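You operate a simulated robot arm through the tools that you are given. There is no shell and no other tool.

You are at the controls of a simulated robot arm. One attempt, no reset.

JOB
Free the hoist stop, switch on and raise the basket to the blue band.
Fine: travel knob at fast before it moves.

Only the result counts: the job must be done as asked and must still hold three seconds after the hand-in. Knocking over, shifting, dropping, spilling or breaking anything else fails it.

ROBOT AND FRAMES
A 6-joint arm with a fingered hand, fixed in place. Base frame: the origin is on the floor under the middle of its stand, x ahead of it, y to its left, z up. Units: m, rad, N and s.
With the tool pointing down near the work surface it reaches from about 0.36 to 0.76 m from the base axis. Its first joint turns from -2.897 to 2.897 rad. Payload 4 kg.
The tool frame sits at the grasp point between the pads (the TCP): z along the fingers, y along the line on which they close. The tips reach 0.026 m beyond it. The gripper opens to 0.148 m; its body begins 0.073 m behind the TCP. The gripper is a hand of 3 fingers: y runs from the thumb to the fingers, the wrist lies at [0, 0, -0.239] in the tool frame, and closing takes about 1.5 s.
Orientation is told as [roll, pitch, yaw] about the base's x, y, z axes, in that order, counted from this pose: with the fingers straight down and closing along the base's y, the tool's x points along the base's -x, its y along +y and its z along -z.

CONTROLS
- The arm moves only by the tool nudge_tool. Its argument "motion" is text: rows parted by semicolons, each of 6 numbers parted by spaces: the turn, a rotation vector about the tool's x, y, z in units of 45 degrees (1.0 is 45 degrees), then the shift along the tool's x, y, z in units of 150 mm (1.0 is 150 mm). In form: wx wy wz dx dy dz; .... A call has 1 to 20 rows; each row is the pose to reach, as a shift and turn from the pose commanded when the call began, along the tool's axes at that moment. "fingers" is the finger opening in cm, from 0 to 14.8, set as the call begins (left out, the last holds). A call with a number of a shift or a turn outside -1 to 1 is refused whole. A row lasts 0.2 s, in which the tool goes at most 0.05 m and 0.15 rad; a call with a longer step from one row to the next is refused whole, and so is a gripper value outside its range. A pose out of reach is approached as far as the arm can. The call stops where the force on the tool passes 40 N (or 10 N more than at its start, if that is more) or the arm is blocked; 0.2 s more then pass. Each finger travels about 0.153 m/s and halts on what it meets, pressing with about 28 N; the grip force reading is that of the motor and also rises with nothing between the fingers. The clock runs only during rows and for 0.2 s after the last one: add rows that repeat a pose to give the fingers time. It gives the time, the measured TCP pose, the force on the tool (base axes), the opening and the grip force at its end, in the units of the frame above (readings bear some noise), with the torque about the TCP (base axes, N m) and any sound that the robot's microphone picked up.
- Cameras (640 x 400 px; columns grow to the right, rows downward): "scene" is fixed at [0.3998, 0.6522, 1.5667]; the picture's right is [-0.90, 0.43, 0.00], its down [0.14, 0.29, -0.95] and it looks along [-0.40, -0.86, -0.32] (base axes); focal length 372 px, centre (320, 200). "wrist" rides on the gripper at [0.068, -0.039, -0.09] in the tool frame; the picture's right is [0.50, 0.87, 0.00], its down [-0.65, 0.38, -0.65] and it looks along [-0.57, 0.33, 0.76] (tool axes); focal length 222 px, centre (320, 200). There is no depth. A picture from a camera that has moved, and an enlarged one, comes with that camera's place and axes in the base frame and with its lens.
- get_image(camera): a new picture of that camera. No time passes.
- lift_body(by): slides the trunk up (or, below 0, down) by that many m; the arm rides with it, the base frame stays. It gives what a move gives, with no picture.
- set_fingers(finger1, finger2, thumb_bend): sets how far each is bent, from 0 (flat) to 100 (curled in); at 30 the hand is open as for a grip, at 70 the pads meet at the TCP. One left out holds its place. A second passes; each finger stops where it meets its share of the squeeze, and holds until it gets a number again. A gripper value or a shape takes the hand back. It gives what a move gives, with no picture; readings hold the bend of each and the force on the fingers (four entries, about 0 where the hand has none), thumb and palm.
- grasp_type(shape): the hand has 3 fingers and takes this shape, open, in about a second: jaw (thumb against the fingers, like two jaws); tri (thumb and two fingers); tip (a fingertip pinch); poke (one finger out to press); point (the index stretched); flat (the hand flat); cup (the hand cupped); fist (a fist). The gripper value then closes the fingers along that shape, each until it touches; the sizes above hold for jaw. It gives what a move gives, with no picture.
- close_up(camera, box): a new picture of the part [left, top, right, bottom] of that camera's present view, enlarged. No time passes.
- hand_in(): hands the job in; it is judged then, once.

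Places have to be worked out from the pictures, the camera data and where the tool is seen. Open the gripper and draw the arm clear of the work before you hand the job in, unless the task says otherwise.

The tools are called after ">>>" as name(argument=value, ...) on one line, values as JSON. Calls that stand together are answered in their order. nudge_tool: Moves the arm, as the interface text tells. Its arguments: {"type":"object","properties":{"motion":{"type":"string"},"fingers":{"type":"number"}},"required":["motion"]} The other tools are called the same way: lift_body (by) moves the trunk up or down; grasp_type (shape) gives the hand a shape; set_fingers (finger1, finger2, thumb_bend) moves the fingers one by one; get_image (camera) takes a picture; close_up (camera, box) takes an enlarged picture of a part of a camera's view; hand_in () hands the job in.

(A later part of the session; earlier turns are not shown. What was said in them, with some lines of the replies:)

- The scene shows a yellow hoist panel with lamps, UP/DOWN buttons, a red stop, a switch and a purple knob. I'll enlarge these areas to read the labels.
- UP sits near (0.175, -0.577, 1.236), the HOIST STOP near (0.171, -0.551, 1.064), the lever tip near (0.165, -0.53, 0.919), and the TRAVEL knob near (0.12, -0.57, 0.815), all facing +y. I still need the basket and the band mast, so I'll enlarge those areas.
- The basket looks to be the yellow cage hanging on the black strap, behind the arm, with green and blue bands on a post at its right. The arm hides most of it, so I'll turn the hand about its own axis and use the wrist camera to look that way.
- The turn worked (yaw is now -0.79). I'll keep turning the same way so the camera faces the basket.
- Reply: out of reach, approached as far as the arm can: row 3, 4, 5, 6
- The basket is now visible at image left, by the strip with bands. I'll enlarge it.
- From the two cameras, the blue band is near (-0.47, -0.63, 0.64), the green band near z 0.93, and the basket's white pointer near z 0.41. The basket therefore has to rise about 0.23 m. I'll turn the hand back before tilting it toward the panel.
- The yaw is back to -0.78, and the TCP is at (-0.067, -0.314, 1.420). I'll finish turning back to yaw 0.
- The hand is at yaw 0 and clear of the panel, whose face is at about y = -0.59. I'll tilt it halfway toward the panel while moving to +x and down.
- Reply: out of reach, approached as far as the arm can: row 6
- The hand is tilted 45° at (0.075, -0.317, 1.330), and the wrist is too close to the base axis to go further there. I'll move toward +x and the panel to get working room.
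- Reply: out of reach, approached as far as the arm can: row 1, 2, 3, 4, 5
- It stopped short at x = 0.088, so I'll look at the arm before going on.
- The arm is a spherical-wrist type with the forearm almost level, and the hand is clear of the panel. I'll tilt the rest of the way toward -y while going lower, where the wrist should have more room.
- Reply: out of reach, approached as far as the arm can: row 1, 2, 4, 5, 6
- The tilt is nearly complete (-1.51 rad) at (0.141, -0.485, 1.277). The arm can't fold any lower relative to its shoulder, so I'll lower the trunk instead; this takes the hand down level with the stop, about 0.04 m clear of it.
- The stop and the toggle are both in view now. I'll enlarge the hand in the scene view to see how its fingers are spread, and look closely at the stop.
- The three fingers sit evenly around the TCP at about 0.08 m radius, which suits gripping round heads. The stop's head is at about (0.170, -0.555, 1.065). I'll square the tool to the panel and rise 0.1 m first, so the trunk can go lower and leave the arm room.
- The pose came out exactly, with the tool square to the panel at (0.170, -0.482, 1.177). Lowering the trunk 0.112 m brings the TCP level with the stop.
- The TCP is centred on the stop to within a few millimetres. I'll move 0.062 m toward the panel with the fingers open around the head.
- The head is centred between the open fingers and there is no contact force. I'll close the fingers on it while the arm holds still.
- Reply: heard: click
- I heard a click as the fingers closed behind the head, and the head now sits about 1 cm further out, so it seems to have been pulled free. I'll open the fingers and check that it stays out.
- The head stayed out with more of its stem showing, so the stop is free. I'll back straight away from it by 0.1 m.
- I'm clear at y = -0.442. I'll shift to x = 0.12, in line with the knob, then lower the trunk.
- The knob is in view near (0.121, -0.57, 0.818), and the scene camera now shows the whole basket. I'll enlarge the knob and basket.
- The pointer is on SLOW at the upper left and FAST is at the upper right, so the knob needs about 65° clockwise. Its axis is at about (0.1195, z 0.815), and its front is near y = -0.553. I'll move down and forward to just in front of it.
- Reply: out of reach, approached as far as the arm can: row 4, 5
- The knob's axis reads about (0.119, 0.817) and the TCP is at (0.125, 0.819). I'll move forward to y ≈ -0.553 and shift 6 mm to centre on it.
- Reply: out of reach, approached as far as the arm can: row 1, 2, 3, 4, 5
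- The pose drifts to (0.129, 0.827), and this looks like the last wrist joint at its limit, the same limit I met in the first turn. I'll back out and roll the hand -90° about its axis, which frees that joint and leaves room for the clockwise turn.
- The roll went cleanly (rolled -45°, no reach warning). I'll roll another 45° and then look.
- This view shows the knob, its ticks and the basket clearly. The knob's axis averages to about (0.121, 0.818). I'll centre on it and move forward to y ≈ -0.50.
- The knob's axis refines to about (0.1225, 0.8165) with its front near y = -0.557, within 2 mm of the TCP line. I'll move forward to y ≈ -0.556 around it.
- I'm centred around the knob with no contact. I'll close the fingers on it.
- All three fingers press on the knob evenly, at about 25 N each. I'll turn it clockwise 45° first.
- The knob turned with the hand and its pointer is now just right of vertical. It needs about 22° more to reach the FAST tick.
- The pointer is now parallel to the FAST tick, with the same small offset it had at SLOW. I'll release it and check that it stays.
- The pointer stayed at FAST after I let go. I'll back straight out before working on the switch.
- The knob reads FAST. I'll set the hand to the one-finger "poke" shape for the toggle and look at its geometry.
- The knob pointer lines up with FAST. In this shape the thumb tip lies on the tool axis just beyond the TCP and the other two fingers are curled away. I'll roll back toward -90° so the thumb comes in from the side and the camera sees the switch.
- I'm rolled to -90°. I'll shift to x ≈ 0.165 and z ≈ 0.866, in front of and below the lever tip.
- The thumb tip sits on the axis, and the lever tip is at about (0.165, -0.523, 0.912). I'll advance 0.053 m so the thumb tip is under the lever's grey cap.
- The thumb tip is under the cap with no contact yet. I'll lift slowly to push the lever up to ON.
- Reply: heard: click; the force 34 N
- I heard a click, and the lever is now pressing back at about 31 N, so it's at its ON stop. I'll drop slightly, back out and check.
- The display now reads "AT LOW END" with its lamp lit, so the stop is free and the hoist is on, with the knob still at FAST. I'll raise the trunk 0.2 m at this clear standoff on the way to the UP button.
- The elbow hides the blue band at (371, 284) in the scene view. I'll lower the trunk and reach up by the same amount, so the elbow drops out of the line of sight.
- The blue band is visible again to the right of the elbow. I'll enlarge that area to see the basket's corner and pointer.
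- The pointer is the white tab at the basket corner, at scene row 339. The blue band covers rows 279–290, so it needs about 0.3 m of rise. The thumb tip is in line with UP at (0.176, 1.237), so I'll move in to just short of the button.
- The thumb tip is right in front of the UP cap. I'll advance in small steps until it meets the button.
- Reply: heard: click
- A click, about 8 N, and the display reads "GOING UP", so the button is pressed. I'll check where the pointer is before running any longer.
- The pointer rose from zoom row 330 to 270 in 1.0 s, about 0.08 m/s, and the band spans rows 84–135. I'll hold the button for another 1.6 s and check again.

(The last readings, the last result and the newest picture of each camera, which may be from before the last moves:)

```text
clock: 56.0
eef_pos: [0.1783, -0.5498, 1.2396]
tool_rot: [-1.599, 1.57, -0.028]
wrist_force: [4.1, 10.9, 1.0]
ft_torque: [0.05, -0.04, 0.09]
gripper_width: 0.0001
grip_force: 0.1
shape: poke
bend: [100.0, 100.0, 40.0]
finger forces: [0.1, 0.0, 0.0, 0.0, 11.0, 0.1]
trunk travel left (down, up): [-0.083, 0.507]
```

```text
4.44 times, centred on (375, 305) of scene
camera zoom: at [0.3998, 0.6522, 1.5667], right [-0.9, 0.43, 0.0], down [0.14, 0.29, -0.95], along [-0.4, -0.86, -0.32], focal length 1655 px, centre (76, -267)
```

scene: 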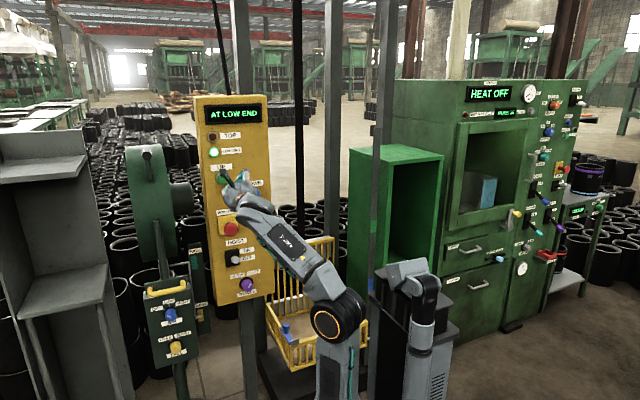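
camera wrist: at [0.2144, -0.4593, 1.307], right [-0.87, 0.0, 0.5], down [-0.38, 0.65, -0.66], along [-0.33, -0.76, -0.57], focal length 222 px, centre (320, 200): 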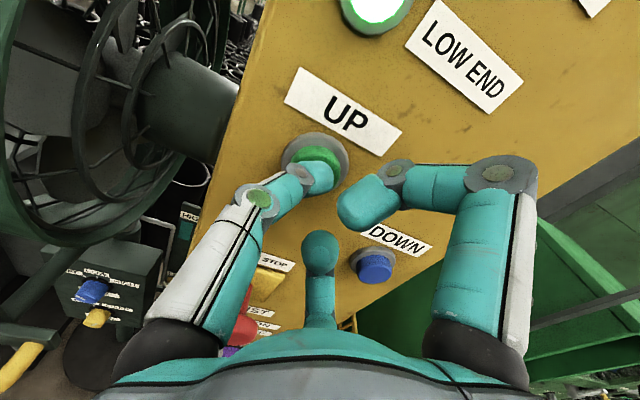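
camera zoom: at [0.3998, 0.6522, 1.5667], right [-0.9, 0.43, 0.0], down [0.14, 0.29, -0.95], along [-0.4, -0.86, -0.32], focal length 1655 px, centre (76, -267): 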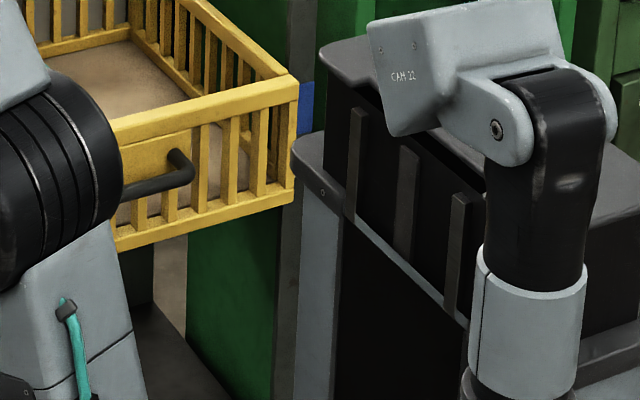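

The basket's corner has risen by about 105 rows, so the pointer should be near row 163. I'll zoom in to see it.

>>> close_up(camera="scene", box=[355, 265, 385, 310])

```text
8.89 times, centred on (370, 288) of scene
camera zoom: at [0.3998, 0.6522, 1.5667], right [-0.9, 0.43, 0.0], down [0.14, 0.29, -0.95], along [-0.4, -0.86, -0.32], focal length 3310 px, centre (-124, -578)
```

zoom: 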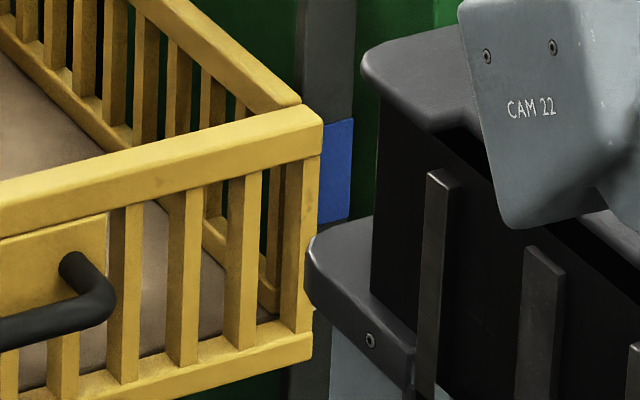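

The pointer is hidden just now behind the robot's own cabinet corner; by the corner's movement it's at about row 280 in this zoom. The band spans rows 118–222, so about 0.8 s of rise remains. I'll hold 0.4 s more and look.

>>> nudge_tool(motion="0 0 0 0 0 0")

>>> close_up(camera="scene", box=[355, 265, 385, 310])

>>> close_up(camera="scene", box=[190, 90, 280, 200])

```text
clock: 56.4
eef_pos: [0.178, -0.5502, 1.2391]
tool_rot: [-1.57, 1.571, -0.001]
wrist_force: [2.4, 11.4, 0.8]
ft_torque: [0.05, -0.01, 0.09]
gripper_width: 0.0
grip_force: 0.0
shape: poke
bend: [100.0, 100.0, 40.0]
finger forces: [0.0, 0.1, 0.1, 0.1, 11.0, 0.0]
trunk travel left (down, up): [-0.083, 0.507]
```

```text
8.89 times, centred on (370, 288) of scene
camera zoom: at [0.3998, 0.6522, 1.5667], right [-0.9, 0.43, 0.0], down [0.14, 0.29, -0.95], along [-0.4, -0.86, -0.32], focal length 3310 px, centre (-124, -578)
```

zoom: 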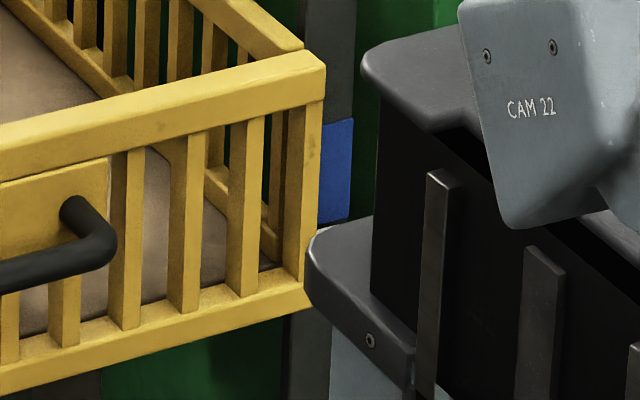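

```text
3.64 times, centred on (235, 145) of scene
camera zoom: at [0.3998, 0.6522, 1.5667], right [-0.9, 0.43, 0.0], down [0.14, 0.29, -0.95], along [-0.4, -0.86, -0.32], focal length 1354 px, centre (629, 400)
```

zoom: 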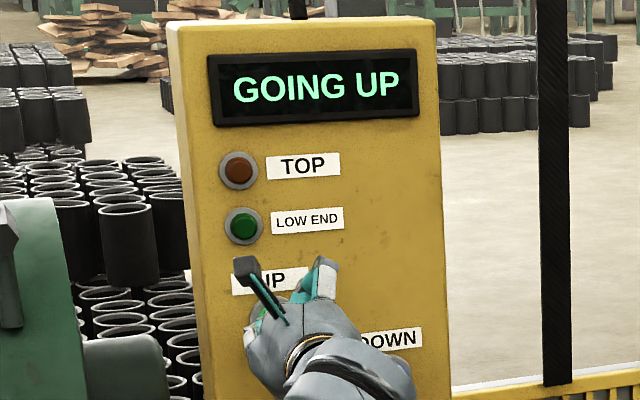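

The top corner moved 55 rows in 0.4 s, which puts the pointer at about row 225, just entering the band from below. I'll hold one more row (0.2 s), then pull the thumb straight off the button in the same call.

>>> nudge_tool(motion="0 0 0 0 0 0; 0 0 0 0 0 -0.12; 0 0 0 0 0 -0.25; 0 0 0 0 0 -0.25")

>>> close_up(camera="scene", box=[355, 265, 385, 310])

>>> close_up(camera="scene", box=[190, 90, 280, 200])

```text
clock: 57.4
eef_pos: [0.1775, -0.5137, 1.2381]
tool_rot: [-0.072, 1.569, 1.497]
wrist_force: [-0.5, -0.5, 0.2]
ft_torque: [-0.01, 0.0, 0.0]
gripper_width: 0.0
grip_force: 0.1
shape: poke
bend: [100.0, 100.0, 40.0]
finger forces: [0.1, 0.0, 0.0, 0.1, 0.1, 0.1]
trunk travel left (down, up): [-0.083, 0.507]
```

```text
8.89 times, centred on (370, 288) of scene
camera zoom: at [0.3998, 0.6522, 1.5667], right [-0.9, 0.43, 0.0], down [0.14, 0.29, -0.95], along [-0.4, -0.86, -0.32], focal length 3310 px, centre (-124, -578)
```

zoom: 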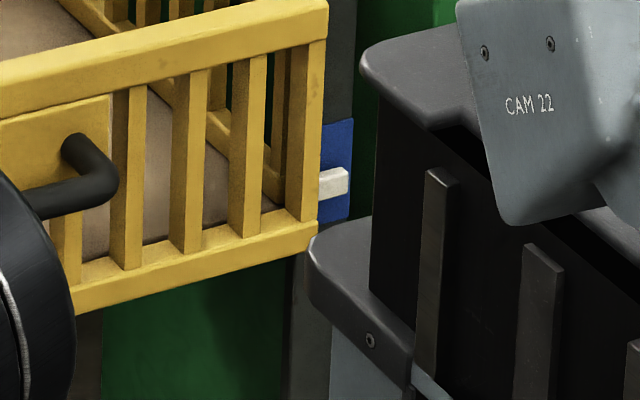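

```text
3.64 times, centred on (235, 145) of scene
camera zoom: at [0.3998, 0.6522, 1.5667], right [-0.9, 0.43, 0.0], down [0.14, 0.29, -0.95], along [-0.4, -0.86, -0.32], focal length 1354 px, centre (629, 400)
```

zoom: 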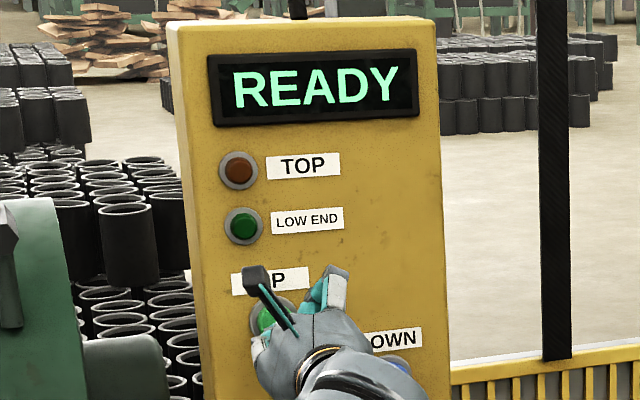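

The white pointer now sits inside the blue band near its middle (row 183 of 118–222), and the display reads "READY". I'll draw the hand back from the panel.

>>> nudge_tool(motion="0 0 0 0 0 -0.2; 0 0 0 0 0 -0.4; 0 0 0 0 0 -0.55; 0 0 0 0 0 -0.62; 0 0 0 0 0 -0.62")

>>> grasp_type(shape="jaw")

>>> get_image(camera="scene")

>>> get_image(camera="wrist")

>>> close_up(camera="scene", box=[355, 265, 385, 310])

>>> close_up(camera="scene", box=[200, 200, 300, 310])

```text
clock: 58.6
eef_pos: [0.1788, -0.4186, 1.2392]
tool_rot: [-0.486, 1.571, 1.081]
wrist_force: [0.1, 0.6, -0.3]
ft_torque: [0.01, -0.01, -0.04]
gripper_width: 0.0002
grip_force: 0.0
shape: poke
bend: [100.0, 100.0, 40.0]
finger forces: [0.0, 0.0, 0.0, 0.1, 0.0, 0.0]
trunk travel left (down, up): [-0.083, 0.507]
```

```text
clock: 59.5
eef_pos: [0.1773, -0.4195, 1.2388]
tool_rot: [-0.357, 1.568, 1.215]
wrist_force: [-1.5, -0.6, -0.3]
ft_torque: [0.02, 0.0, 0.02]
gripper_width: 0.1479
grip_force: 0.1
shape: jaw
bend: [30.0, 30.0, 30.0]
finger forces: [0.1, 0.0, 0.0, 0.0, 0.1, 0.1]
trunk travel left (down, up): [-0.083, 0.507]
```

```text
taken
```

scene: 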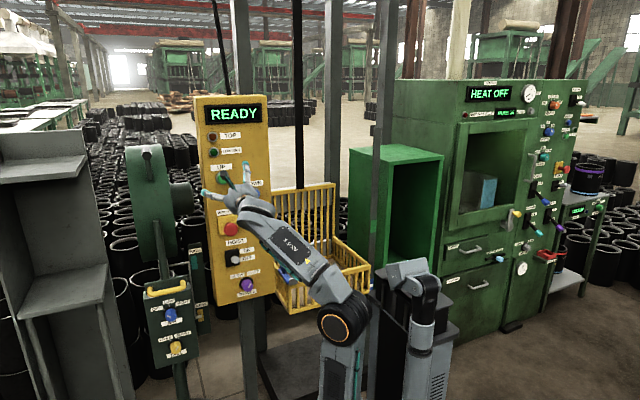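

```text
taken
camera wrist: at [0.2147, -0.3291, 1.3067], right [-0.87, 0.0, 0.5], down [-0.38, 0.66, -0.65], along [-0.33, -0.76, -0.57], focal length 222 px, centre (320, 200)
```

wrist: 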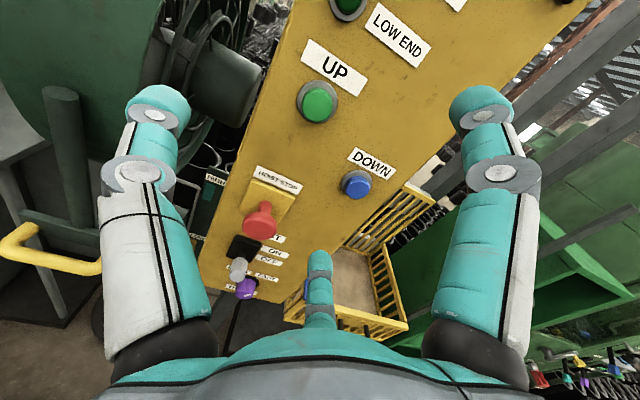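

```text
8.89 times, centred on (370, 288) of scene
camera zoom: at [0.3998, 0.6522, 1.5667], right [-0.9, 0.43, 0.0], down [0.14, 0.29, -0.95], along [-0.4, -0.86, -0.32], focal length 3310 px, centre (-124, -578)
```

zoom: 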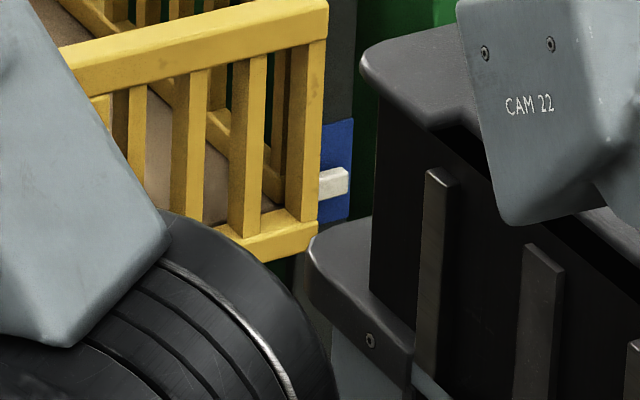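

```text
3.64 times, centred on (250, 255) of scene
camera zoom: at [0.3998, 0.6522, 1.5667], right [-0.9, 0.43, 0.0], down [0.14, 0.29, -0.95], along [-0.4, -0.86, -0.32], focal length 1354 px, centre (574, 0)
```

zoom: 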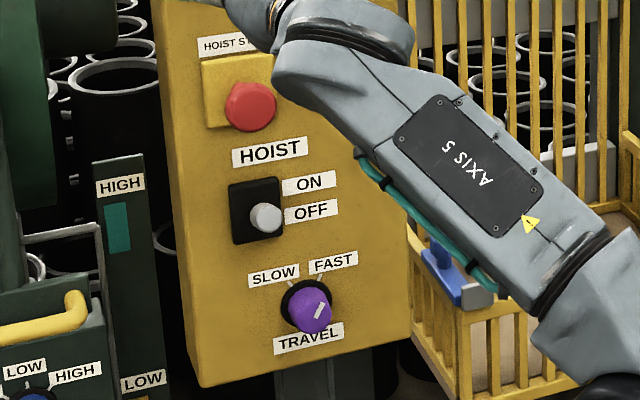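

The stop is out, the hoist is on, TRAVEL is at FAST, and the pointer has held its place in the blue band for 2 s with the display at "READY". The hand is open, with its fingertips about 0.14 m from the panel face. Handing in.

>>> hand_in()

```text
The job is handed in.
```

I've handed the job in with the basket raised to the blue band; I haven't seen the verdict. This is how things stood at the end:

- **Hoist stop:** it pulled free with a click and stayed out. That happened when the fingers closed behind its head, with no twist needed.
- **Travel knob:** I turned it from SLOW to FAST before the hoist was on or the basket had moved.
- **Hoist switch:** it's on. The display lit up as soon as I pushed the lever up.
- **Basket:** the white pointer on its corner was inside the blue band, at most about 8 mm below its middle. It didn't shift in the roughly 2 seconds between releasing UP and my last look. The display read "READY".
- **Arm:** the hand was open and its fingertips were about 0.14 m from the panel.

The pictures and force readings gave no sign that anything else was bumped or moved.
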